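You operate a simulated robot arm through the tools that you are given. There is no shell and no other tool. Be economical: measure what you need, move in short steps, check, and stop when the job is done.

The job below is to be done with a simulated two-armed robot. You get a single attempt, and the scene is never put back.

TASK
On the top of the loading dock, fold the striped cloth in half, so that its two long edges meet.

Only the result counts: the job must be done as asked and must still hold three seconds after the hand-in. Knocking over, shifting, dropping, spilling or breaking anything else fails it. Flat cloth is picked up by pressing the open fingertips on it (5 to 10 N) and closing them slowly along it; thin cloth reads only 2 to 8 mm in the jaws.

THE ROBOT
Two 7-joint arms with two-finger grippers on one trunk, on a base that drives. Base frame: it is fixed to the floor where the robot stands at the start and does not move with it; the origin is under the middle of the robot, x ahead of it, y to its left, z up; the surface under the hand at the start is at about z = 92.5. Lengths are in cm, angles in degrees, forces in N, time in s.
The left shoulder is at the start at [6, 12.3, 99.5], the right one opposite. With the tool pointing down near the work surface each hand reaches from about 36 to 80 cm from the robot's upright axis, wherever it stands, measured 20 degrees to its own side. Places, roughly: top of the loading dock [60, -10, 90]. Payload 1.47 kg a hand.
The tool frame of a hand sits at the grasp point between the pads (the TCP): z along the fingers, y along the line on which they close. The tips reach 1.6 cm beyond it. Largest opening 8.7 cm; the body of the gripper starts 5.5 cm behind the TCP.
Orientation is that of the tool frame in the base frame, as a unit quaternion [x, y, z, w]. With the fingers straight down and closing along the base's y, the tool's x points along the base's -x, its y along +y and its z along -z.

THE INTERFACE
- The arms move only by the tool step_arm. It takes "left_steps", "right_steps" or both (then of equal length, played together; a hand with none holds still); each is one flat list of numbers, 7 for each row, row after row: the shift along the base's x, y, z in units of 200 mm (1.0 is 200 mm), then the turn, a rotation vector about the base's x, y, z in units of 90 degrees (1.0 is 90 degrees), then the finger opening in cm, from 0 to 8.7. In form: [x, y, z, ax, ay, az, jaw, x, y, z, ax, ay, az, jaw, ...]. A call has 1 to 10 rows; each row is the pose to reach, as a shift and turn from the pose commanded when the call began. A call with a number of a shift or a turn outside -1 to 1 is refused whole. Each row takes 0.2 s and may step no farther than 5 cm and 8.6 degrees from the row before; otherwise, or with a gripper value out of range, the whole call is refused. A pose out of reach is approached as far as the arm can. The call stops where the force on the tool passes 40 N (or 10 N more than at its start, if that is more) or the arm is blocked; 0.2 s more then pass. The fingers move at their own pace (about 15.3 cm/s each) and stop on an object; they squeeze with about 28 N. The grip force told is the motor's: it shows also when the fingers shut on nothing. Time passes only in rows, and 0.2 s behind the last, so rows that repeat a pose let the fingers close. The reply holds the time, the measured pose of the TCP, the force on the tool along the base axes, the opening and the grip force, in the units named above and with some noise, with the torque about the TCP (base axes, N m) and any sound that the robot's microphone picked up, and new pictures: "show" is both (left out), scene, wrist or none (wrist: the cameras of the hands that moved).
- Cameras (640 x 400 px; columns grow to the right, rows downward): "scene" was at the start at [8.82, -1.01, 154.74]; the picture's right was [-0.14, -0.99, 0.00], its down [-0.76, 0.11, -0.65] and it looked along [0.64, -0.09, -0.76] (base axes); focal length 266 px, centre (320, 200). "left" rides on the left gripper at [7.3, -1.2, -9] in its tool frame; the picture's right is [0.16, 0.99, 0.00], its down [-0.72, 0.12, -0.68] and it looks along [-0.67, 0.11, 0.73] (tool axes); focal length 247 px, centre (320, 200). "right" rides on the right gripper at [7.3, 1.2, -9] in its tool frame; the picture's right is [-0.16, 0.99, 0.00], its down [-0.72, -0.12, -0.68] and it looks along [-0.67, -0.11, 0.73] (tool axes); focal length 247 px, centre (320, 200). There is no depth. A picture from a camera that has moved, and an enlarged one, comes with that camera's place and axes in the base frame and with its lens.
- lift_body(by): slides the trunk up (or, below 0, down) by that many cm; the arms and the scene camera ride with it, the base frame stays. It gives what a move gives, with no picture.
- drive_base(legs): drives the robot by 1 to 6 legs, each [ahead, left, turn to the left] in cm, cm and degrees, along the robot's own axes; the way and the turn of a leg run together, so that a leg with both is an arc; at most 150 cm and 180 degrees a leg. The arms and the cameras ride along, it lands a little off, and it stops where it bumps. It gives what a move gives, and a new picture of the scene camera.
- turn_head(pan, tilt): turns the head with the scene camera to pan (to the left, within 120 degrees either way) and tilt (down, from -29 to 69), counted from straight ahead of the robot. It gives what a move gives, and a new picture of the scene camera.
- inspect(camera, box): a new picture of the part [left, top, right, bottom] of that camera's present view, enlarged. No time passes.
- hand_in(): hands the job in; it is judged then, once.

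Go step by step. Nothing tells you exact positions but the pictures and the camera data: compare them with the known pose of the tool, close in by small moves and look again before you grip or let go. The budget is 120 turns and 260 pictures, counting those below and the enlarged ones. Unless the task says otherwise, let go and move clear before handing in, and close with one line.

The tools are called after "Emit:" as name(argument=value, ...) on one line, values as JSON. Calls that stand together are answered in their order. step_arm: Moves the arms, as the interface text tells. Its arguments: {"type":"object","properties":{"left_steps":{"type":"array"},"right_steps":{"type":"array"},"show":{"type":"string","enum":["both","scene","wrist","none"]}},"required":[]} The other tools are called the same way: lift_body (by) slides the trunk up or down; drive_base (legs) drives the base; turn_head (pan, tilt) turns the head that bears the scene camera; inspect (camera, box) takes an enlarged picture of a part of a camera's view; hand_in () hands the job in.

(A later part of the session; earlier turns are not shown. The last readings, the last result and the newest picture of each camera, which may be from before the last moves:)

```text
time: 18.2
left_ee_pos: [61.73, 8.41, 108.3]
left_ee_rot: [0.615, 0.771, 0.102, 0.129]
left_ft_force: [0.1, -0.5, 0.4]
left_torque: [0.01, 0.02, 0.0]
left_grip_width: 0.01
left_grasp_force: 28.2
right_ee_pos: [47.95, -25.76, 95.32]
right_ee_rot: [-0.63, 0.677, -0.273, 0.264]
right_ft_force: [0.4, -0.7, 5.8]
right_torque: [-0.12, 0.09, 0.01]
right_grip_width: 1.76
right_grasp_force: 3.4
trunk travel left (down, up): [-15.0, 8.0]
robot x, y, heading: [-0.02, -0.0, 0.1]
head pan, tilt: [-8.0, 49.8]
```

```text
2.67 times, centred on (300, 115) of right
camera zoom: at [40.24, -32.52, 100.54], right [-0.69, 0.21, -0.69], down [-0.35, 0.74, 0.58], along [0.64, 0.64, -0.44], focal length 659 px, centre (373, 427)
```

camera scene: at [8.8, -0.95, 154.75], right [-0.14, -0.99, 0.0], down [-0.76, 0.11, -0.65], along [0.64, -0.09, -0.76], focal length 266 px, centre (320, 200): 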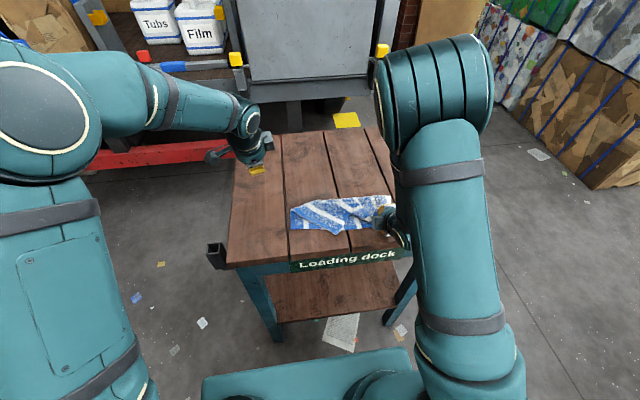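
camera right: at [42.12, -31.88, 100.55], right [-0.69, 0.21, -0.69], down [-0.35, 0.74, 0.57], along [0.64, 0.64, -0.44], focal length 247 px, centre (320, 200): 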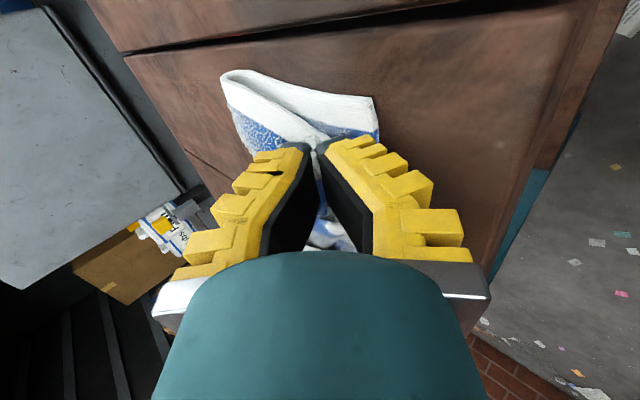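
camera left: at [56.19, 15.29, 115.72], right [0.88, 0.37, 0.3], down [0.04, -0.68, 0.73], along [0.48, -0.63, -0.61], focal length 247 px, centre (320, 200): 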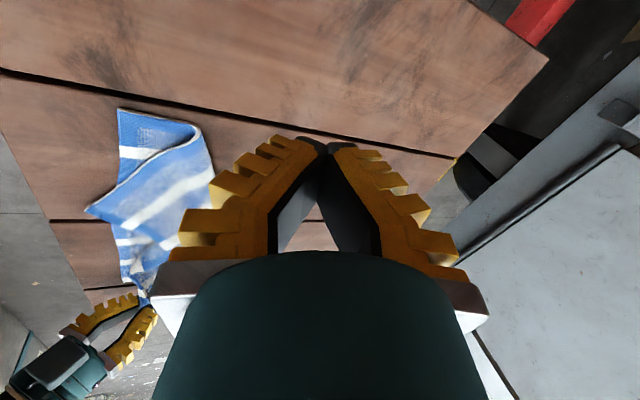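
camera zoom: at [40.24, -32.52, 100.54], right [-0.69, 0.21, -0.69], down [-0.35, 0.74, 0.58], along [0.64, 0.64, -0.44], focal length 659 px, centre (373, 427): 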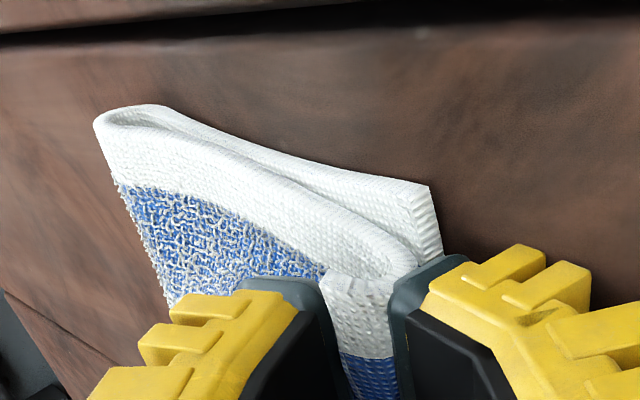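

Emit:
step_arm(right_steps=[-0.01, 0, 0.03, 0, 0, 0, 2.6, -0.03, 0, 0.08, 0, 0, 0, 3.0, -0.06, 0, 0.16, 0, 0.05, 0, 3.0, -0.08, 0, 0.26, 0, 0.1, 0, 3.0, -0.08, -0.05, 0.4, 0, 0.15, 0, 3.0, -0.05, -0.15, 0.55, 0, 0.2, 0, 3.0])

Emit:
inspect(camera="scene", box=[270, 160, 430, 260])

```text
time: 19.6
left_ee_pos: [61.72, 8.15, 108.27]
left_ee_rot: [0.616, 0.771, 0.103, 0.128]
left_ft_force: [0.0, 0.4, 0.1]
left_torque: [0.03, 0.01, 0.02]
left_grip_width: 0.02
left_grasp_force: 27.8
right_ee_pos: [46.8, -28.71, 106.27]
right_ee_rot: [-0.665, 0.71, -0.171, 0.156]
right_ft_force: [0.2, -0.8, -1.0]
right_torque: [0.0, -0.05, 0.05]
right_grip_width: 3.6
right_grasp_force: 4.5
trunk travel left (down, up): [-15.0, 8.0]
robot x, y, heading: [-0.06, -0.31, 0.3]
head pan, tilt: [-8.0, 49.8]
camera scene: at [8.77, -1.13, 154.74], right [-0.14, -0.99, 0.0], down [-0.76, 0.11, -0.65], along [0.64, -0.09, -0.76], focal length 266 px, centre (320, 200)
camera right: at [41.25, -35.56, 113.72], right [-0.87, 0.21, -0.45], down [-0.15, 0.74, 0.66], along [0.47, 0.64, -0.61], focal length 247 px, centre (320, 200)
```

scene: 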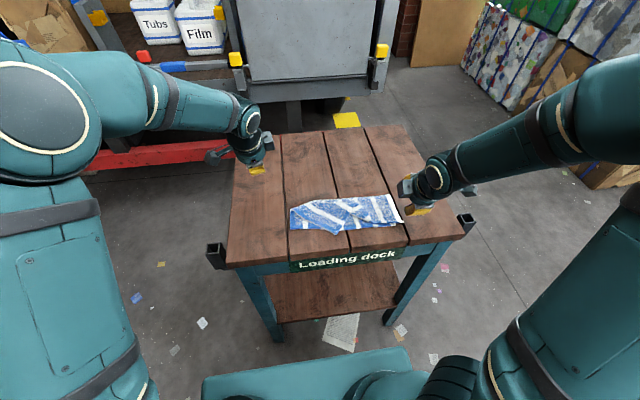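
right: 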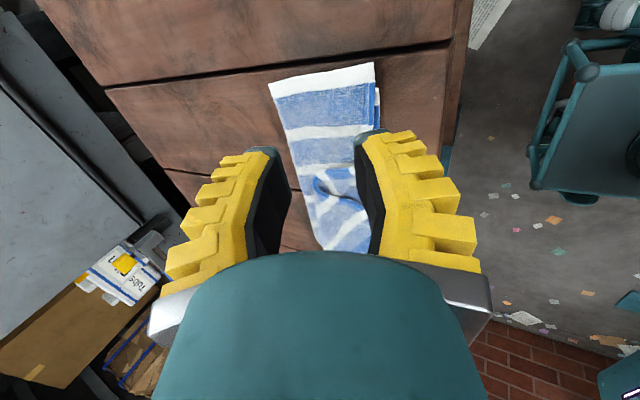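

```text
4.00 times, centred on (350, 210) of scene
camera zoom: at [8.77, -1.13, 154.74], right [-0.14, -0.99, 0.0], down [-0.76, 0.11, -0.65], along [0.64, -0.09, -0.76], focal length 1063 px, centre (200, 160)
```

zoom: 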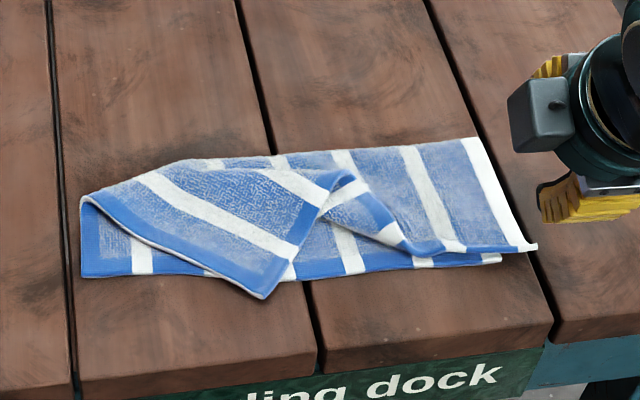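

The right half lies well. The left flap corner is at about (48, −11) and should be at about (51.4, 1.4). I want more arm room, so I'll look behind before backing up.

Emit:
turn_head(pan=120, tilt=45)

Emit:
turn_head(pan=-120, tilt=45)

```text
time: 21.7
left_ee_pos: [61.72, 8.31, 108.21]
left_ee_rot: [0.615, 0.772, 0.101, 0.129]
left_ft_force: [0.7, -0.4, -0.4]
left_torque: [0.0, 0.03, 0.01]
left_grip_width: 0.0
left_grasp_force: 27.7
right_ee_pos: [46.89, -28.47, 106.38]
right_ee_rot: [-0.665, 0.709, -0.172, 0.156]
right_ft_force: [0.8, -0.2, -1.5]
right_torque: [0.01, -0.02, -0.02]
right_grip_width: 3.63
right_grasp_force: 4.6
trunk travel left (down, up): [-15.0, 8.0]
robot x, y, heading: [0.14, -0.16, -0.1]
head pan, tilt: [120.0, 45.0]
camera scene: at [-2.88, 7.12, 155.41], right [0.87, 0.5, 0.0], down [0.35, -0.61, -0.71], along [-0.35, 0.61, -0.71], focal length 266 px, centre (320, 200)
```

scene: 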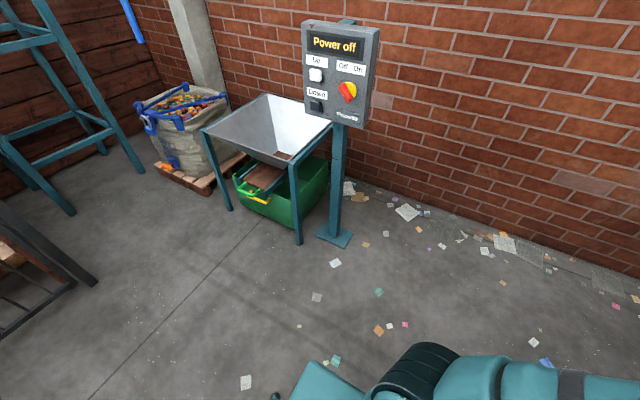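

```text
time: 25.1
left_ee_pos: [61.72, 8.28, 108.31]
left_ee_rot: [0.616, 0.771, 0.102, 0.128]
left_ft_force: [0.0, -0.3, 0.6]
left_torque: [0.01, -0.03, -0.02]
left_grip_width: 0.01
left_grasp_force: 28.5
right_ee_pos: [46.99, -28.68, 106.33]
right_ee_rot: [-0.665, 0.71, -0.172, 0.155]
right_ft_force: [-0.2, -0.4, 0.0]
right_torque: [0.02, -0.02, -0.01]
right_grip_width: 3.63
right_grasp_force: 4.7
trunk travel left (down, up): [-15.0, 8.0]
robot x, y, heading: [0.16, 0.27, 0.0]
head pan, tilt: [-120.0, 45.0]
camera scene: at [-2.88, -6.97, 155.41], right [-0.87, 0.5, 0.0], down [0.35, 0.61, -0.71], along [-0.35, -0.61, -0.71], focal length 266 px, centre (320, 200)
```

scene: 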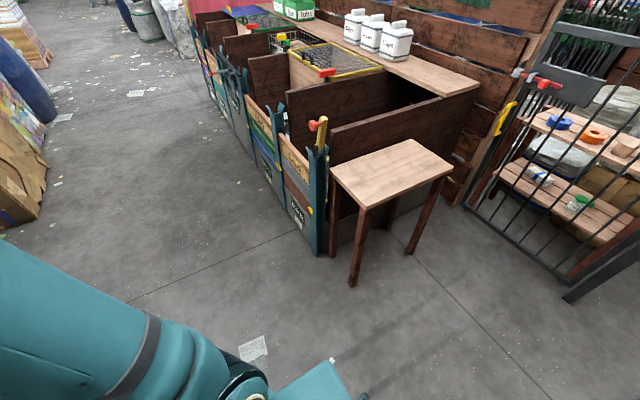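

There is clear floor behind the robot. I'll back up 12 cm and look at the cloth again.

Emit:
drive_base(legs=[[-12, 0, 0]])

Emit:
turn_head(pan=-10, tilt=45)

Emit:
inspect(camera="scene", box=[240, 120, 432, 240])

```text
time: 26.3
left_ee_pos: [49.68, 8.18, 108.38]
left_ee_rot: [0.616, 0.771, 0.102, 0.129]
left_ft_force: [0.0, 0.6, 0.0]
left_torque: [0.0, -0.01, -0.03]
left_grip_width: 0.0
left_grasp_force: 28.0
right_ee_pos: [34.67, -28.71, 106.3]
right_ee_rot: [-0.664, 0.711, -0.171, 0.156]
right_ft_force: [-0.3, 0.1, 1.2]
right_torque: [0.02, 0.0, 0.0]
right_grip_width: 3.64
right_grasp_force: 4.7
trunk travel left (down, up): [-15.0, 8.0]
robot x, y, heading: [-11.74, -0.14, -0.2]
head pan, tilt: [-120.0, 45.0]
camera scene: at [-15.02, -6.95, 155.4], right [-0.86, 0.5, 0.0], down [0.36, 0.61, -0.71], along [-0.35, -0.61, -0.71], focal length 266 px, centre (320, 200)
```

scene: 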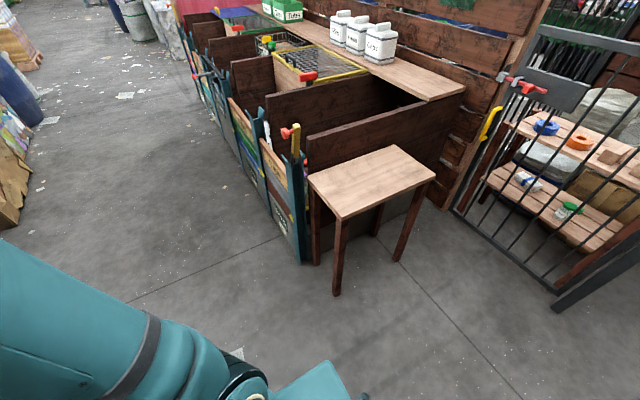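

```text
time: 28.2
left_ee_pos: [49.81, 8.12, 108.2]
left_ee_rot: [0.616, 0.77, 0.101, 0.13]
left_ft_force: [-1.2, 0.4, 0.2]
left_torque: [0.0, -0.01, -0.03]
left_grip_width: 0.0
left_grasp_force: 27.9
right_ee_pos: [34.87, -28.66, 106.46]
right_ee_rot: [-0.664, 0.711, -0.172, 0.156]
right_ft_force: [-0.3, 0.9, -0.6]
right_torque: [-0.01, 0.01, -0.02]
right_grip_width: 3.61
right_grasp_force: 4.1
trunk travel left (down, up): [-15.0, 8.0]
robot x, y, heading: [-12.31, 0.11, -0.0]
head pan, tilt: [-10.0, 45.0]
camera scene: at [-2.78, -1.35, 155.41], right [-0.18, -0.98, 0.0], down [-0.7, 0.12, -0.71], along [0.7, -0.12, -0.71], focal length 266 px, centre (320, 200)
```

scene: 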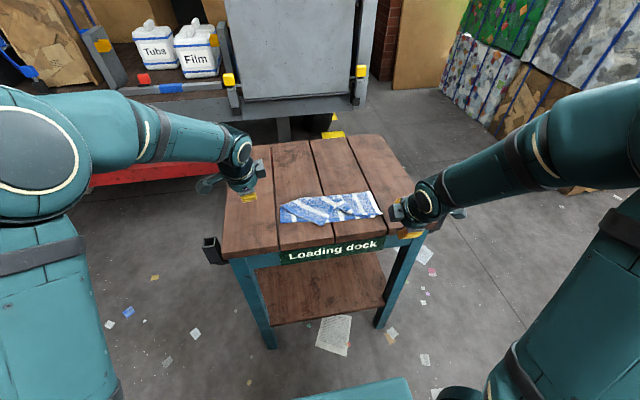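

```text
3.33 times, centred on (336, 180) of scene
camera zoom: at [-2.78, -1.35, 155.41], right [-0.18, -0.98, 0.0], down [-0.7, 0.12, -0.71], along [0.7, -0.12, -0.71], focal length 886 px, centre (267, 267)
```

zoom: 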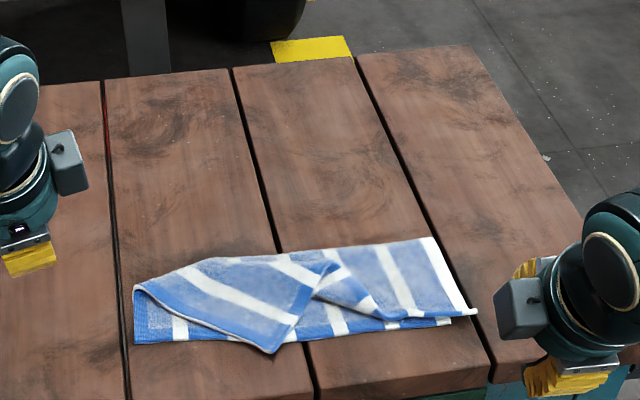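

The base is now 12 cm back. Next I'll bring the left hand upright over the flap corner at about (48.3, −10.2) and look from close up.

Emit:
step_arm(left_steps=[0, -0.2, 0, 0.005, 0.042, -0.028, 2, -0.02, -0.4, -0.03, 0.01, 0.084, -0.056, 2, -0.035, -0.6, -0.1, 0.015, 0.126, -0.085, 2, -0.045, -0.78, -0.2, 0.02, 0.17, -0.113, 2, -0.055, -0.915, -0.33, 0.023, 0.21, -0.141, 2, -0.055, -0.915, -0.4, 0.023, 0.21, -0.141, 2], right_steps=[0, -0.1, 0, 0, 0, 0, 2, 0, -0.2, 0, 0, 0, 0, 2, 0, -0.3, 0, 0, 0, 0, 2, 0, -0.3, 0, 0, 0, 0, 2, 0, -0.3, 0, 0, 0, 0, 2, 0, -0.3, 0, 0, 0, 0, 2])

Emit:
inspect(camera="scene", box=[240, 120, 432, 240])

```text
time: 29.6
left_ee_pos: [48.7, -10.17, 100.26]
left_ee_rot: [0.708, 0.706, -0.002, 0.0]
left_ft_force: [0.7, 0.9, 0.1]
left_torque: [-0.03, -0.02, -0.04]
left_grip_width: 2.64
left_grasp_force: 4.7
right_ee_pos: [34.88, -34.55, 106.43]
right_ee_rot: [-0.665, 0.71, -0.172, 0.155]
right_ft_force: [-1.0, 0.8, -0.3]
right_torque: [0.0, 0.02, -0.01]
right_grip_width: 2.64
right_grasp_force: 4.7
trunk travel left (down, up): [-15.0, 8.0]
robot x, y, heading: [-11.93, 0.17, -0.1]
head pan, tilt: [-10.0, 45.0]
camera scene: at [-2.79, -1.28, 155.41], right [-0.18, -0.98, 0.0], down [-0.7, 0.12, -0.71], along [0.7, -0.12, -0.71], focal length 266 px, centre (320, 200)
camera right: at [29.25, -41.32, 113.8], right [-0.87, 0.22, -0.45], down [-0.15, 0.74, 0.65], along [0.47, 0.64, -0.61], focal length 247 px, centre (320, 200)
camera left: at [47.42, -2.82, 109.11], right [0.99, 0.16, 0.0], down [0.12, -0.72, 0.68], along [0.1, -0.67, -0.73], focal length 247 px, centre (320, 200)
```

scene: 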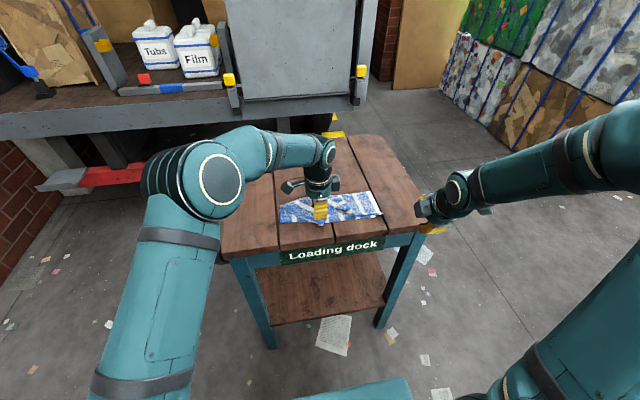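
right: 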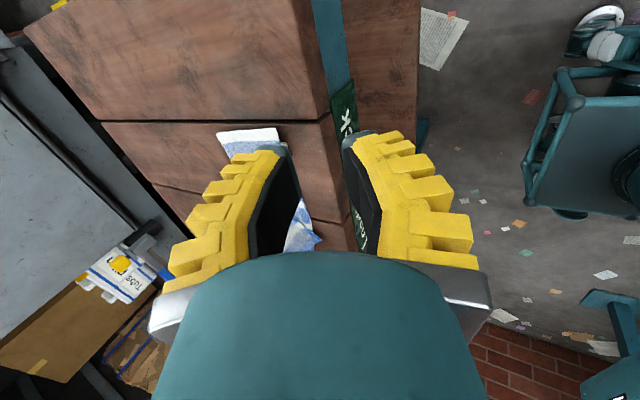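
left: 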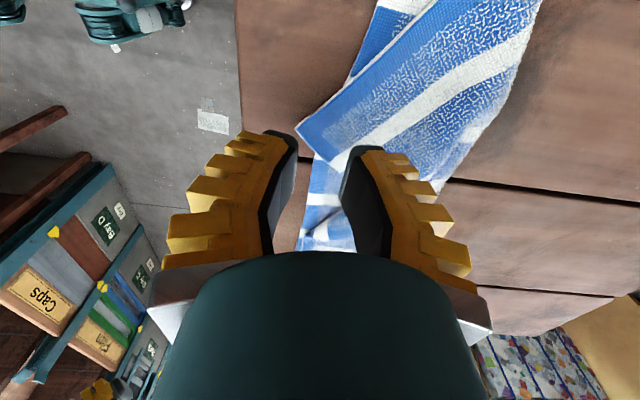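

```text
3.33 times, centred on (336, 180) of scene
camera zoom: at [-2.79, -1.28, 155.41], right [-0.18, -0.98, 0.0], down [-0.7, 0.12, -0.71], along [0.7, -0.12, -0.71], focal length 886 px, centre (267, 267)
```

zoom: 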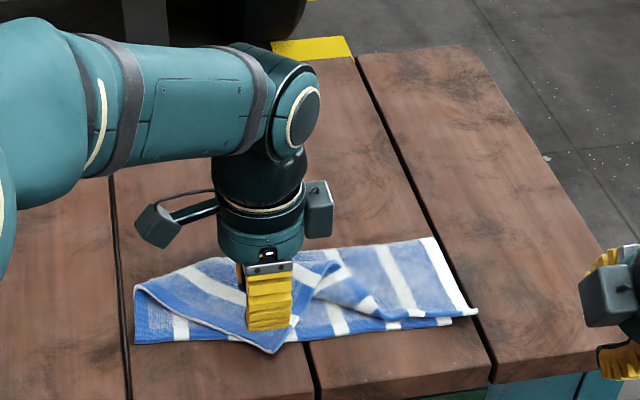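

The corner is at about (46.9, −11.2) and overhangs the lower layer by about 2.5 cm, so I can pinch it alone. I'll line up and lower.

Emit:
step_arm(left_steps=[-0.055, -0.045, -0.08, 0, 0, 0, 1.7, -0.055, -0.045, -0.18, 0, 0, 0, 1.7, -0.055, -0.045, -0.25, 0, 0, 0, 1.7, -0.055, -0.045, -0.25, 0, 0, 0, 1.7], show="wrist")

Emit:
inspect(camera="left", box=[220, 60, 460, 210])

```text
time: 30.6
left_ee_pos: [47.75, -11.02, 95.14]
left_ee_rot: [0.707, 0.707, -0.001, 0.0]
left_ft_force: [-0.2, 0.5, 0.1]
left_torque: [0.0, 0.0, 0.01]
left_grip_width: 2.37
left_grasp_force: 4.6
right_ee_pos: [34.85, -34.59, 106.48]
right_ee_rot: [-0.664, 0.711, -0.172, 0.155]
right_ft_force: [0.4, -0.6, -0.2]
right_torque: [0.03, -0.01, 0.0]
right_grip_width: 2.64
right_grasp_force: 4.3
trunk travel left (down, up): [-15.0, 8.0]
robot x, y, heading: [-12.08, -0.12, -0.1]
head pan, tilt: [-10.0, 45.0]
camera left: at [46.31, -3.69, 104.08], right [0.99, 0.16, 0.0], down [0.12, -0.72, 0.68], along [0.1, -0.67, -0.73], focal length 247 px, centre (320, 200)
```

left: 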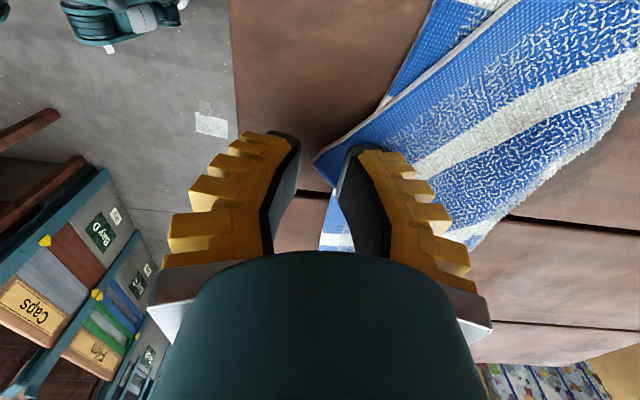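

```text
2.67 times, centred on (340, 135) of left
camera zoom: at [46.31, -3.69, 104.08], right [0.99, 0.16, 0.0], down [0.12, -0.72, 0.68], along [0.1, -0.67, -0.73], focal length 659 px, centre (267, 373)
```

zoom: 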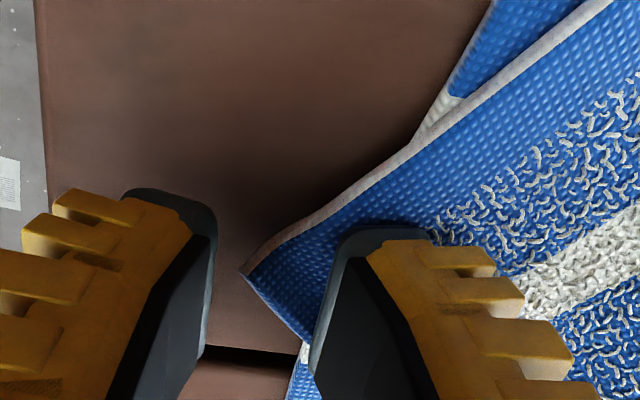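

The corner tip sits between the fingers and the inner finger is over the single layer. I'll press down.

Emit:
step_arm(left_steps=[-0.01, -0.015, -0.02, 0, 0, 0, 1.9, -0.01, -0.015, -0.035, 0, 0, 0, 1.9, -0.01, -0.015, -0.045, 0, 0, 0, 1.9, -0.01, -0.015, -0.05, 0, 0, 0, 1.9], show="none")

Emit:
inspect(camera="left", box=[220, 60, 460, 210])

```text
time: 31.6
left_ee_pos: [47.45, -11.21, 94.4]
left_ee_rot: [0.708, 0.706, 0.0, 0.002]
left_ft_force: [2.1, 1.5, 13.0]
left_torque: [0.02, -0.38, 0.05]
left_grip_width: 2.8
left_grasp_force: 6.0
right_ee_pos: [34.78, -34.43, 106.41]
right_ee_rot: [-0.664, 0.711, -0.172, 0.156]
right_ft_force: [-0.3, 0.2, 0.3]
right_torque: [-0.01, 0.01, -0.01]
right_grip_width: 2.66
right_grasp_force: 5.0
trunk travel left (down, up): [-15.0, 8.0]
robot x, y, heading: [-11.49, 0.23, -0.1]
head pan, tilt: [-10.0, 45.0]
```

```text
2.67 times, centred on (340, 135) of left
camera zoom: at [46.12, -3.95, 103.27], right [0.99, 0.16, 0.0], down [0.11, -0.72, 0.68], along [0.11, -0.67, -0.73], focal length 659 px, centre (267, 373)
```

zoom: 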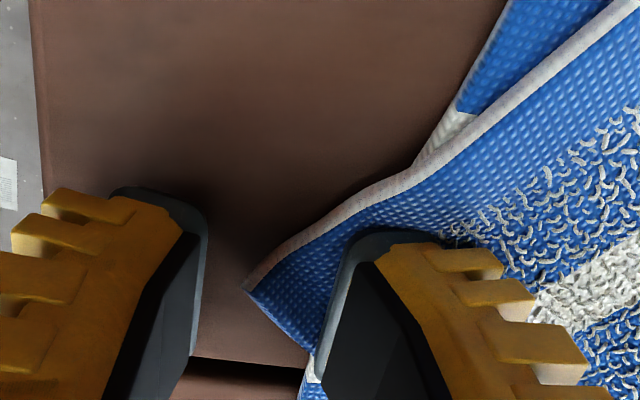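

Emit:
step_arm(left_steps=[0, 0, 0.003, 0, 0, 0, 1.6, 0, 0, 0.003, 0, 0, 0, 1.3, 0, 0, 0.003, 0, 0, 0, 1.0, 0, 0, 0, 0, 0, 0, 0.7, 0, 0, 0, 0, 0, 0, 0.4, 0, 0, 0, 0, 0, 0, 0.2, 0, 0, 0, 0, 0, 0, 0, 0, 0, 0, 0, 0, 0, 0], show="none")

Emit:
inspect(camera="left", box=[220, 60, 460, 210])

```text
time: 33.4
left_ee_pos: [47.22, -11.33, 94.21]
left_ee_rot: [0.708, 0.706, -0.002, 0.001]
left_ft_force: [-1.1, -0.3, 16.4]
left_torque: [0.01, -0.14, 0.01]
left_grip_width: 0.0
left_grasp_force: 27.7
right_ee_pos: [34.63, -34.5, 106.44]
right_ee_rot: [-0.664, 0.711, -0.172, 0.156]
right_ft_force: [-0.4, -0.4, 0.8]
right_torque: [-0.02, -0.03, 0.01]
right_grip_width: 2.64
right_grasp_force: 4.9
trunk travel left (down, up): [-15.0, 8.0]
robot x, y, heading: [-11.86, -0.1, -0.2]
head pan, tilt: [-10.0, 45.0]
```

```text
2.67 times, centred on (340, 135) of left
camera zoom: at [46.01, -3.98, 103.14], right [0.99, 0.16, 0.0], down [0.12, -0.72, 0.68], along [0.1, -0.67, -0.73], focal length 659 px, centre (267, 373)
```

zoom: 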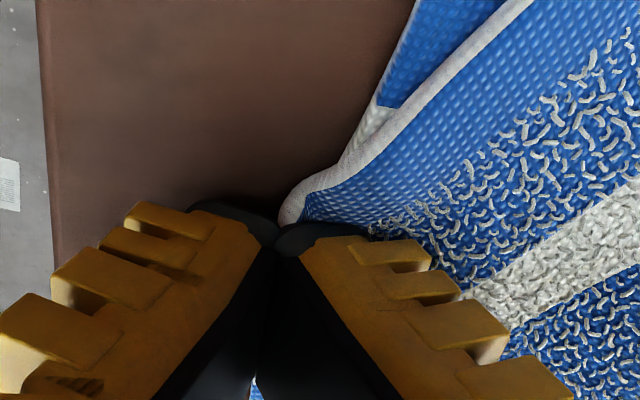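

The corner appears to be pinched. I'll lift to check.

Emit:
step_arm(left_steps=[0, 0, 0.05, 0, 0, 0, 0, 0.03, 0.02, 0.12, 0, 0, 0, 0, 0.06, 0.05, 0.2, 0, 0, 0, 0])

Emit:
inspect(camera="scene", box=[240, 120, 432, 240])

```text
time: 34.2
left_ee_pos: [48.37, -10.23, 98.12]
left_ee_rot: [0.708, 0.706, -0.002, -0.001]
left_ft_force: [-0.3, 0.2, -0.3]
left_torque: [-0.01, 0.0, 0.0]
left_grip_width: 0.0
left_grasp_force: 27.6
right_ee_pos: [34.84, -34.57, 106.36]
right_ee_rot: [-0.664, 0.711, -0.172, 0.156]
right_ft_force: [0.0, -0.2, -0.3]
right_torque: [0.02, 0.05, -0.01]
right_grip_width: 2.61
right_grasp_force: 4.6
trunk travel left (down, up): [-15.0, 8.0]
robot x, y, heading: [-11.82, -0.11, -0.2]
head pan, tilt: [-10.0, 45.0]
camera scene: at [-2.79, -1.33, 155.41], right [-0.18, -0.98, 0.0], down [-0.7, 0.12, -0.71], along [0.7, -0.12, -0.71], focal length 266 px, centre (320, 200)
camera left: at [47.23, -2.97, 107.07], right [0.99, 0.16, 0.0], down [0.12, -0.72, 0.68], along [0.1, -0.67, -0.73], focal length 247 px, centre (320, 200)
```

scene: 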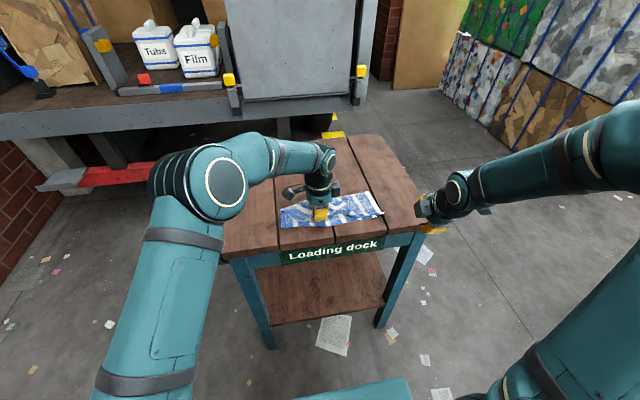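
left: 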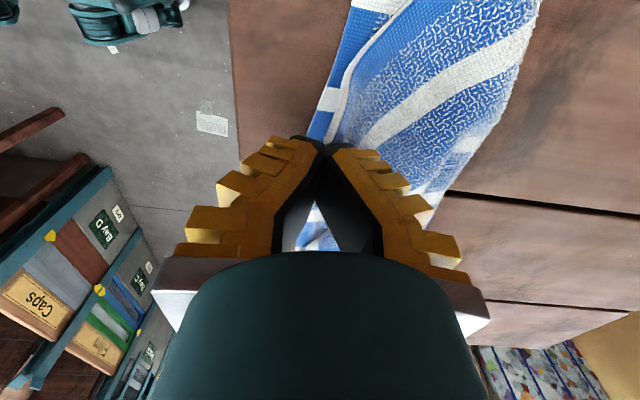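

```text
3.33 times, centred on (336, 180) of scene
camera zoom: at [-2.79, -1.33, 155.41], right [-0.18, -0.98, 0.0], down [-0.7, 0.12, -0.71], along [0.7, -0.12, -0.71], focal length 886 px, centre (267, 267)
```

zoom: 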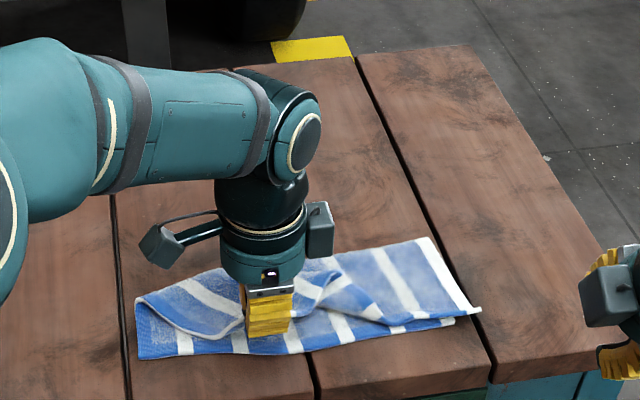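

The corner is held and the lower layer stayed put. I'll lift it back and up over the fold line at about (61.5, 0.5) to straighten the left half, turning the hand a little on the way.

Emit:
step_arm(left_steps=[0.05, 0.08, 0.1, 0, 0, -0.05, 0, 0.15, 0.18, 0.18, 0, 0, -0.1, 0, 0.27, 0.28, 0.23, 0, 0, -0.15, 0, 0.39, 0.37, 0.25, 0, 0, -0.2, 0, 0.52, 0.46, 0.25, 0, 0, -0.26, 0, 0.65, 0.535, 0.25, 0, 0, -0.33, 0])

Emit:
inspect(camera="scene", box=[240, 120, 432, 240])

```text
time: 35.6
left_ee_pos: [61.62, 0.18, 103.25]
left_ee_rot: [0.865, 0.501, -0.003, -0.002]
left_ft_force: [0.3, -0.6, -0.6]
left_torque: [0.01, 0.04, 0.01]
left_grip_width: 0.02
left_grasp_force: 28.0
right_ee_pos: [34.89, -34.67, 106.46]
right_ee_rot: [-0.664, 0.712, -0.17, 0.155]
right_ft_force: [0.7, 0.3, 0.1]
right_torque: [0.01, 0.0, 0.01]
right_grip_width: 2.64
right_grasp_force: 4.9
trunk travel left (down, up): [-15.0, 8.0]
robot x, y, heading: [-11.88, 0.03, -0.0]
head pan, tilt: [-10.0, 45.0]
camera scene: at [-2.66, -1.4, 155.39], right [-0.18, -0.98, 0.0], down [-0.7, 0.12, -0.71], along [0.7, -0.12, -0.71], focal length 266 px, centre (320, 200)
camera left: at [64.12, 7.15, 112.01], right [0.93, -0.36, -0.01], down [-0.26, -0.68, 0.68], along [-0.25, -0.64, -0.73], focal length 247 px, centre (320, 200)
```

scene: 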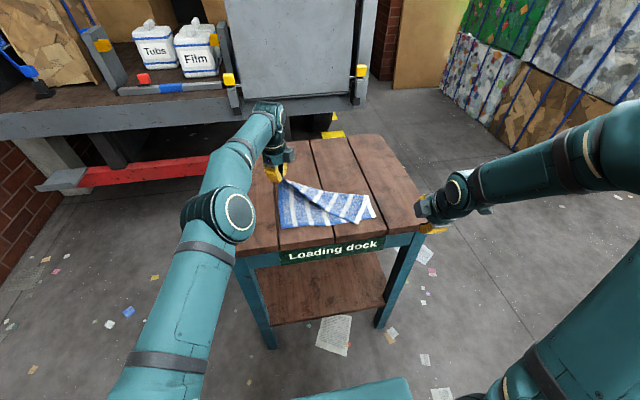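
left: 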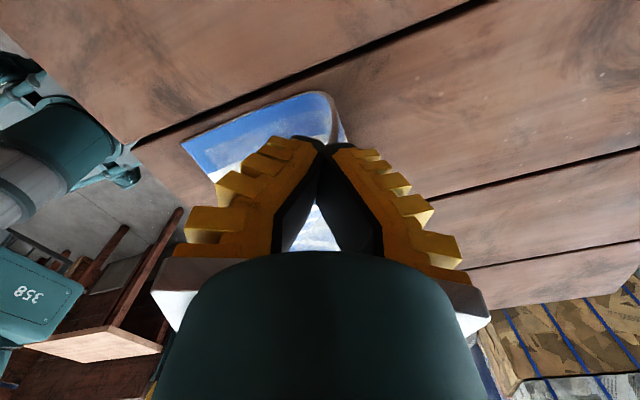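

```text
3.33 times, centred on (336, 180) of scene
camera zoom: at [-2.66, -1.4, 155.39], right [-0.18, -0.98, 0.0], down [-0.7, 0.12, -0.71], along [0.7, -0.12, -0.71], focal length 886 px, centre (267, 267)
```

zoom: 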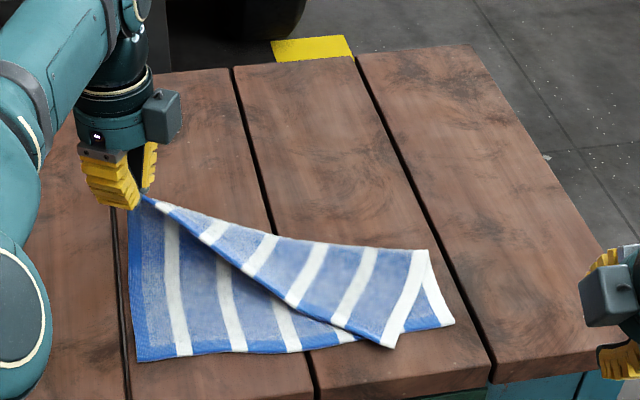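

The left half is straightened, but the right flap corner got pulled to about (47, −21). I'll regrip it with the right hand so both corners can be laid down together.

Emit:
step_arm(right_steps=[0.13, 0.14, 0, 0.003, 0.06, 0.01, 2, 0.26, 0.28, -0.05, 0.006, 0.12, 0.02, 2, 0.4, 0.42, -0.1, 0.01, 0.18, 0.03, 2, 0.54, 0.56, -0.18, 0.013, 0.24, 0.04, 2, 0.645, 0.68, -0.27, 0.016, 0.295, 0.044, 2, 0.645, 0.68, -0.27, 0.016, 0.295, 0.044, 2], show="both")

Emit:
inspect(camera="right", box=[180, 40, 420, 190])

```text
time: 37.0
left_ee_pos: [61.3, 0.22, 103.26]
left_ee_rot: [0.866, 0.5, -0.002, -0.001]
left_ft_force: [0.5, 0.2, -0.4]
left_torque: [-0.03, 0.03, 0.0]
left_grip_width: 0.01
left_grasp_force: 28.0
right_ee_pos: [47.83, -21.03, 101.07]
right_ee_rot: [0.708, -0.706, 0.0, -0.002]
right_ft_force: [-1.1, -0.7, -0.4]
right_torque: [-0.02, -0.02, 0.01]
right_grip_width: 2.64
right_grasp_force: 4.6
trunk travel left (down, up): [-15.0, 8.0]
robot x, y, heading: [-11.67, 0.0, 0.0]
head pan, tilt: [-10.0, 45.0]
camera scene: at [-2.88, -1.38, 155.42], right [-0.18, -0.98, 0.0], down [-0.7, 0.12, -0.71], along [0.7, -0.12, -0.71], focal length 266 px, centre (320, 200)
camera right: at [46.47, -28.28, 109.72], right [-0.99, 0.16, 0.0], down [0.11, 0.72, 0.68], along [0.11, 0.67, -0.73], focal length 247 px, centre (320, 200)
```

scene: 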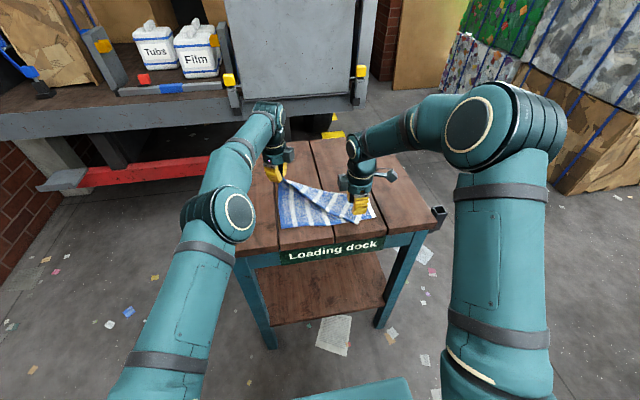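
right: 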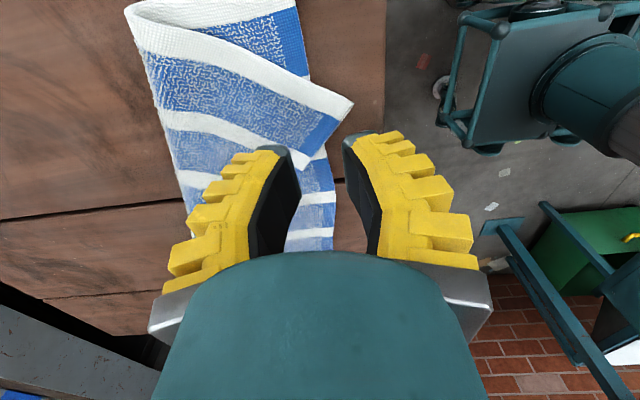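

```text
2.67 times, centred on (300, 115) of right
camera zoom: at [46.47, -28.28, 109.72], right [-0.99, 0.16, 0.0], down [0.11, 0.72, 0.68], along [0.11, 0.67, -0.73], focal length 659 px, centre (373, 427)
```

zoom: 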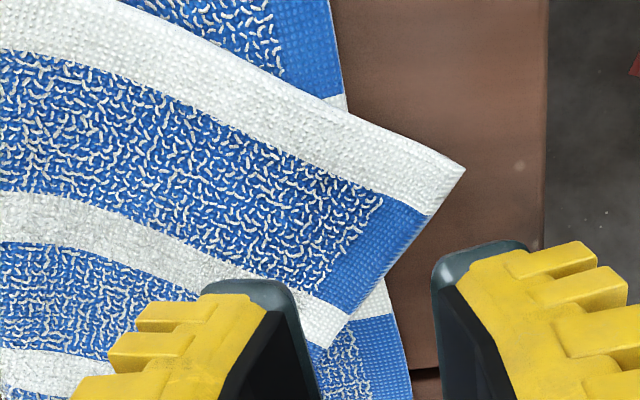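

The right flap tip is at about (45.3, −21.3), overhanging the lower layer by 2.7 cm. I'll do the same pinch there.

Emit:
step_arm(right_steps=[-0.075, -0.01, -0.1, 0, 0, 0, 1.7, -0.075, -0.01, -0.2, 0, 0, 0, 1.7, -0.075, -0.01, -0.29, 0, 0, 0, 1.7, -0.075, -0.01, -0.31, 0, 0, 0, 1.7], show="none")

Emit:
inspect(camera="right", box=[180, 40, 420, 190])

```text
time: 38.0
left_ee_pos: [61.43, 0.29, 103.34]
left_ee_rot: [0.865, 0.502, -0.001, -0.001]
left_ft_force: [0.3, -0.6, 0.0]
left_torque: [-0.03, 0.01, 0.02]
left_grip_width: 0.0
left_grasp_force: 27.5
right_ee_pos: [46.19, -21.1, 94.76]
right_ee_rot: [0.708, -0.706, 0.0, -0.002]
right_ft_force: [0.3, 0.2, 1.4]
right_torque: [-0.02, -0.03, -0.04]
right_grip_width: 2.38
right_grasp_force: 5.0
trunk travel left (down, up): [-15.0, 8.0]
robot x, y, heading: [-12.01, -0.26, -0.1]
head pan, tilt: [-10.0, 45.0]
```

```text
2.67 times, centred on (300, 115) of right
camera zoom: at [44.97, -28.51, 103.52], right [-0.99, 0.16, 0.0], down [0.11, 0.72, 0.68], along [0.11, 0.67, -0.73], focal length 659 px, centre (373, 427)
```

zoom: 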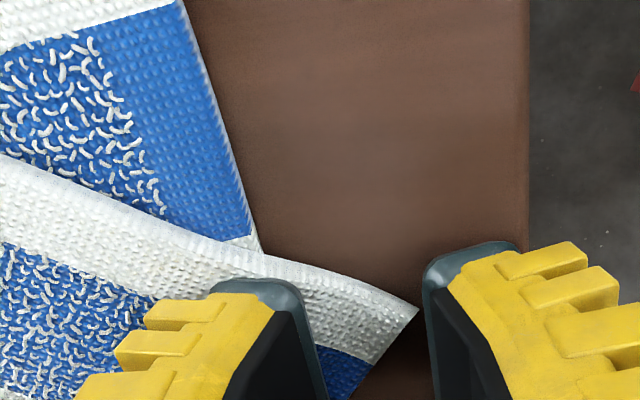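

Good alignment: the tip is between the fingers. I'll press and close slowly.

Emit:
step_arm(right_steps=[-0.005, 0, -0.015, 0, 0, 0, 1.9, -0.005, 0, -0.025, 0, 0, 0, 1.9, -0.005, 0, -0.028, 0, 0, 0, 1.6, -0.005, 0, -0.028, 0, 0, 0, 1.2, -0.005, 0, -0.028, 0, 0, 0, 0.9, -0.005, 0, -0.028, 0, 0, 0, 0.6, -0.005, 0, -0.028, 0, 0, 0, 0.3, -0.005, 0, -0.028, 0, 0, 0, 0.1, -0.005, 0, -0.028, 0, 0, 0, 0, -0.005, 0, -0.028, 0, 0, 0, 0], show="none")

Emit:
inspect(camera="right", box=[180, 40, 420, 190])

```text
time: 40.2
left_ee_pos: [61.61, 0.34, 103.3]
left_ee_rot: [0.865, 0.501, -0.002, 0.0]
left_ft_force: [0.3, -0.2, -0.7]
left_torque: [0.0, 0.01, -0.02]
left_grip_width: 0.03
left_grasp_force: 27.8
right_ee_pos: [46.07, -21.26, 94.35]
right_ee_rot: [0.707, -0.707, 0.0, -0.003]
right_ft_force: [-0.6, 0.3, 14.7]
right_torque: [0.04, -0.16, 0.02]
right_grip_width: 0.01
right_grasp_force: 27.8
trunk travel left (down, up): [-15.0, 8.0]
robot x, y, heading: [-11.88, -0.01, -0.2]
head pan, tilt: [-10.0, 45.0]
```

```text
2.67 times, centred on (300, 115) of right
camera zoom: at [44.82, -28.51, 103.04], right [-0.99, 0.16, 0.0], down [0.11, 0.72, 0.68], along [0.11, 0.67, -0.73], focal length 659 px, centre (373, 427)
```

zoom: 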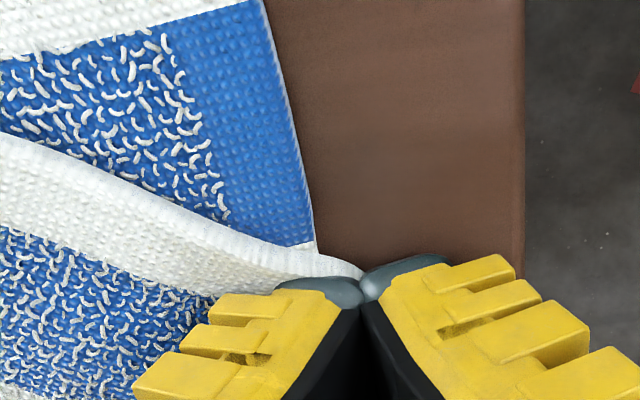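

It looks gripped. I'll lift it up and over the fold line, level with the left hand.

Emit:
step_arm(right_steps=[0, 0, 0.08, 0, 0, 0, 0, 0.08, -0.03, 0.18, 0, 0, 0.03, 0, 0.18, -0.07, 0.28, 0, 0, 0.07, 0, 0.3, -0.11, 0.37, 0, 0, 0.11, 0, 0.43, -0.15, 0.43, 0, 0, 0.15, 0, 0.56, -0.2, 0.44, 0, 0, 0.2, 0, 0.68, -0.25, 0.44, 0, 0, 0.25, 0, 0.76, -0.27, 0.44, 0, 0, 0.25, 0])

Emit:
inspect(camera="scene", box=[240, 120, 432, 240])

```text
time: 42.0
left_ee_pos: [61.46, 0.25, 103.32]
left_ee_rot: [0.865, 0.502, -0.002, -0.001]
left_ft_force: [0.1, -0.3, 0.3]
left_torque: [0.02, 0.0, -0.02]
left_grip_width: 0.01
left_grasp_force: 28.5
right_ee_pos: [61.48, -26.5, 102.77]
right_ee_rot: [0.832, -0.554, -0.001, -0.003]
right_ft_force: [0.3, -1.0, -0.7]
right_torque: [0.0, 0.01, 0.01]
right_grip_width: 0.01
right_grasp_force: 28.2
trunk travel left (down, up): [-15.0, 8.0]
robot x, y, heading: [-12.0, 0.1, -0.0]
head pan, tilt: [-10.0, 45.0]
camera scene: at [-2.74, -1.34, 155.4], right [-0.18, -0.98, 0.0], down [-0.7, 0.12, -0.71], along [0.7, -0.12, -0.71], focal length 266 px, centre (320, 200)
camera right: at [63.07, -33.78, 111.65], right [-0.97, -0.24, 0.0], down [-0.17, 0.71, 0.68], along [-0.16, 0.66, -0.73], focal length 247 px, centre (320, 200)
```

scene: 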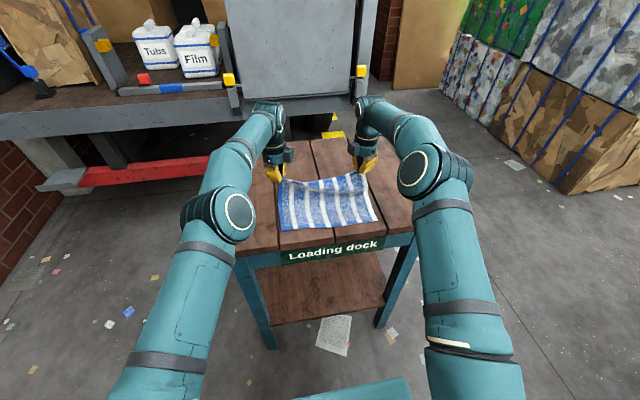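
right: 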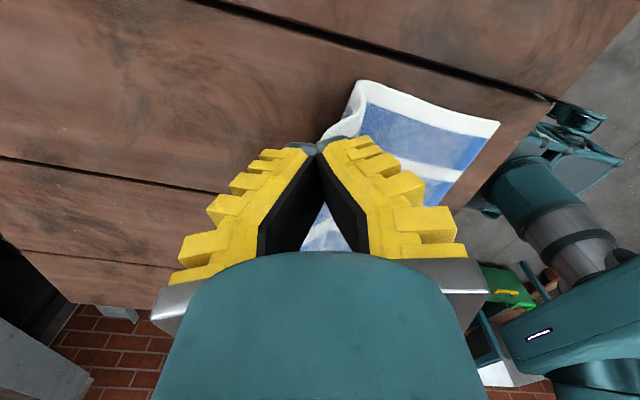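

```text
3.33 times, centred on (336, 180) of scene
camera zoom: at [-2.74, -1.34, 155.4], right [-0.18, -0.98, 0.0], down [-0.7, 0.12, -0.71], along [0.7, -0.12, -0.71], focal length 886 px, centre (267, 267)
```

zoom: 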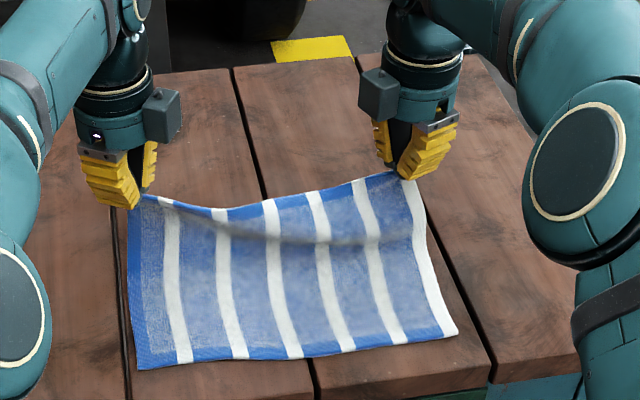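

Both corners are held and the cloth is straight. The near corners are at about (48.6, 1.3) and (47.2, −28), so I'll fold the flap over with both hands in step, tilting the fingers forward, and stop just above.

Emit:
step_arm(left_steps=[-0.07, 0, 0, -0.02, -0.035, 0, 0, -0.15, 0, 0.01, -0.045, -0.078, 0, 0, -0.23, 0.01, 0, -0.07, -0.12, 0, 0, -0.31, 0.01, -0.03, -0.1, -0.17, 0, 0, -0.39, 0.02, -0.08, -0.13, -0.22, 0, 0, -0.46, 0.02, -0.14, -0.16, -0.275, 0, 0, -0.51, 0.025, -0.2, -0.19, -0.33, 0, 0, -0.55, 0.025, -0.25, -0.222, -0.385, 0, 0], right_steps=[-0.07, 0, 0, 0.015, -0.037, 0, 0, -0.16, 0, 0.02, 0.034, -0.083, 0, 0, -0.25, -0.01, 0.01, 0.053, -0.128, 0, 0, -0.34, -0.02, -0.02, 0.075, -0.18, 0, 0, -0.43, -0.03, -0.07, 0.1, -0.235, 0, 0, -0.51, -0.04, -0.12, 0.122, -0.293, 0, 0, -0.57, -0.04, -0.18, 0.146, -0.352, 0, 0, -0.61, -0.04, -0.23, 0.17, -0.41, 0, 0])

Emit:
inspect(camera="scene", box=[240, 120, 432, 240])

```text
time: 43.8
left_ee_pos: [50.52, 0.82, 98.35]
left_ee_rot: [0.814, 0.471, 0.17, 0.296]
left_ft_force: [-1.0, 0.4, -0.1]
left_torque: [0.02, 0.0, 0.03]
left_grip_width: 0.01
left_grasp_force: 28.3
right_ee_pos: [49.2, -27.71, 98.34]
right_ee_rot: [0.781, -0.52, 0.191, -0.288]
right_ft_force: [0.4, -0.5, 0.2]
right_torque: [0.0, 0.01, 0.03]
right_grip_width: 0.01
right_grasp_force: 27.9
trunk travel left (down, up): [-15.0, 8.0]
robot x, y, heading: [-11.97, 0.15, -0.2]
head pan, tilt: [-10.0, 45.0]
camera scene: at [-2.82, -1.49, 155.41], right [-0.18, -0.98, 0.0], down [-0.7, 0.12, -0.71], along [0.7, -0.12, -0.71], focal length 266 px, centre (320, 200)
camera right: at [45.77, -36.93, 104.24], right [-0.76, -0.14, -0.64], down [-0.6, 0.53, 0.6], along [0.25, 0.84, -0.49], focal length 247 px, centre (320, 200)
camera left: at [48.3, 10.44, 104.37], right [0.74, -0.24, 0.63], down [-0.66, -0.45, 0.6], along [0.14, -0.86, -0.49], focal length 247 px, centre (320, 200)
```

scene: 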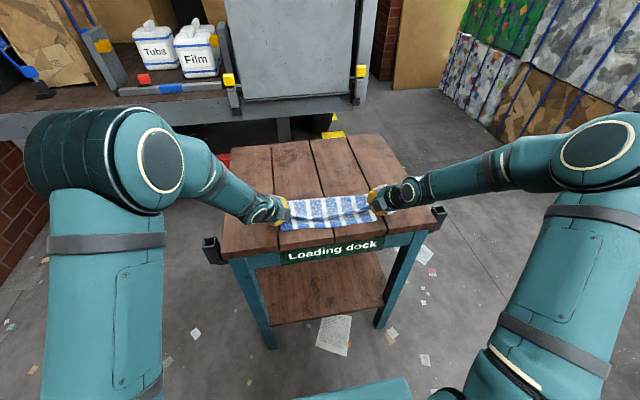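
right: 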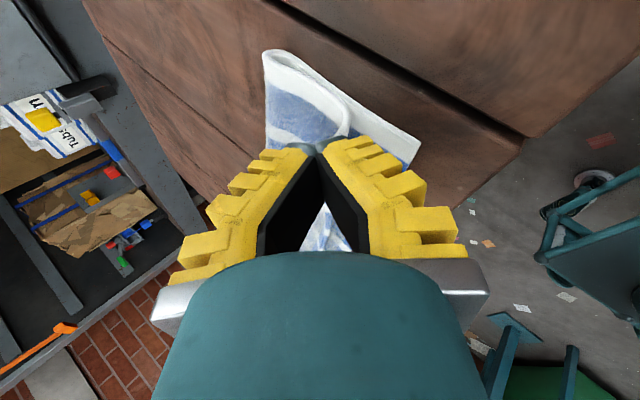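
left: 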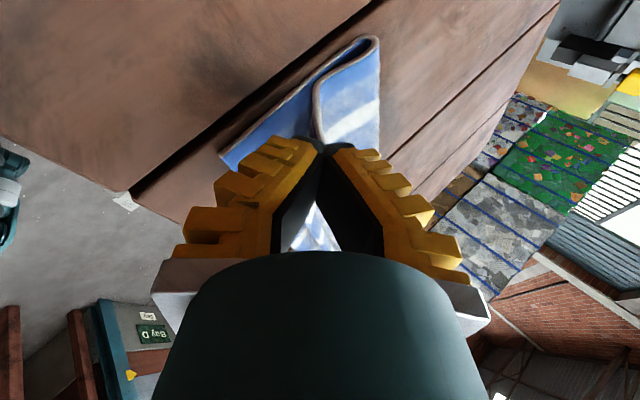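

```text
3.33 times, centred on (336, 180) of scene
camera zoom: at [-2.82, -1.49, 155.41], right [-0.18, -0.98, 0.0], down [-0.7, 0.12, -0.71], along [0.7, -0.12, -0.71], focal length 886 px, centre (267, 267)
```

zoom: 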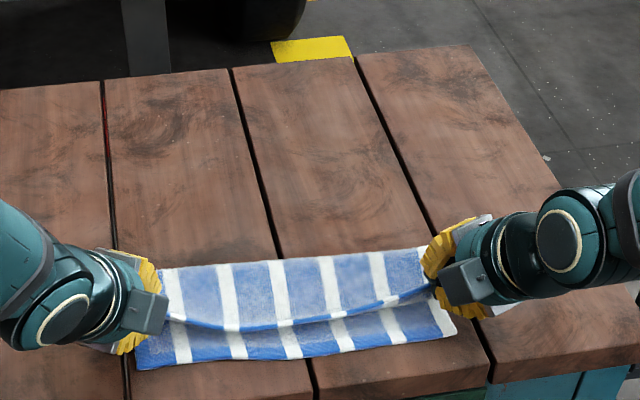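

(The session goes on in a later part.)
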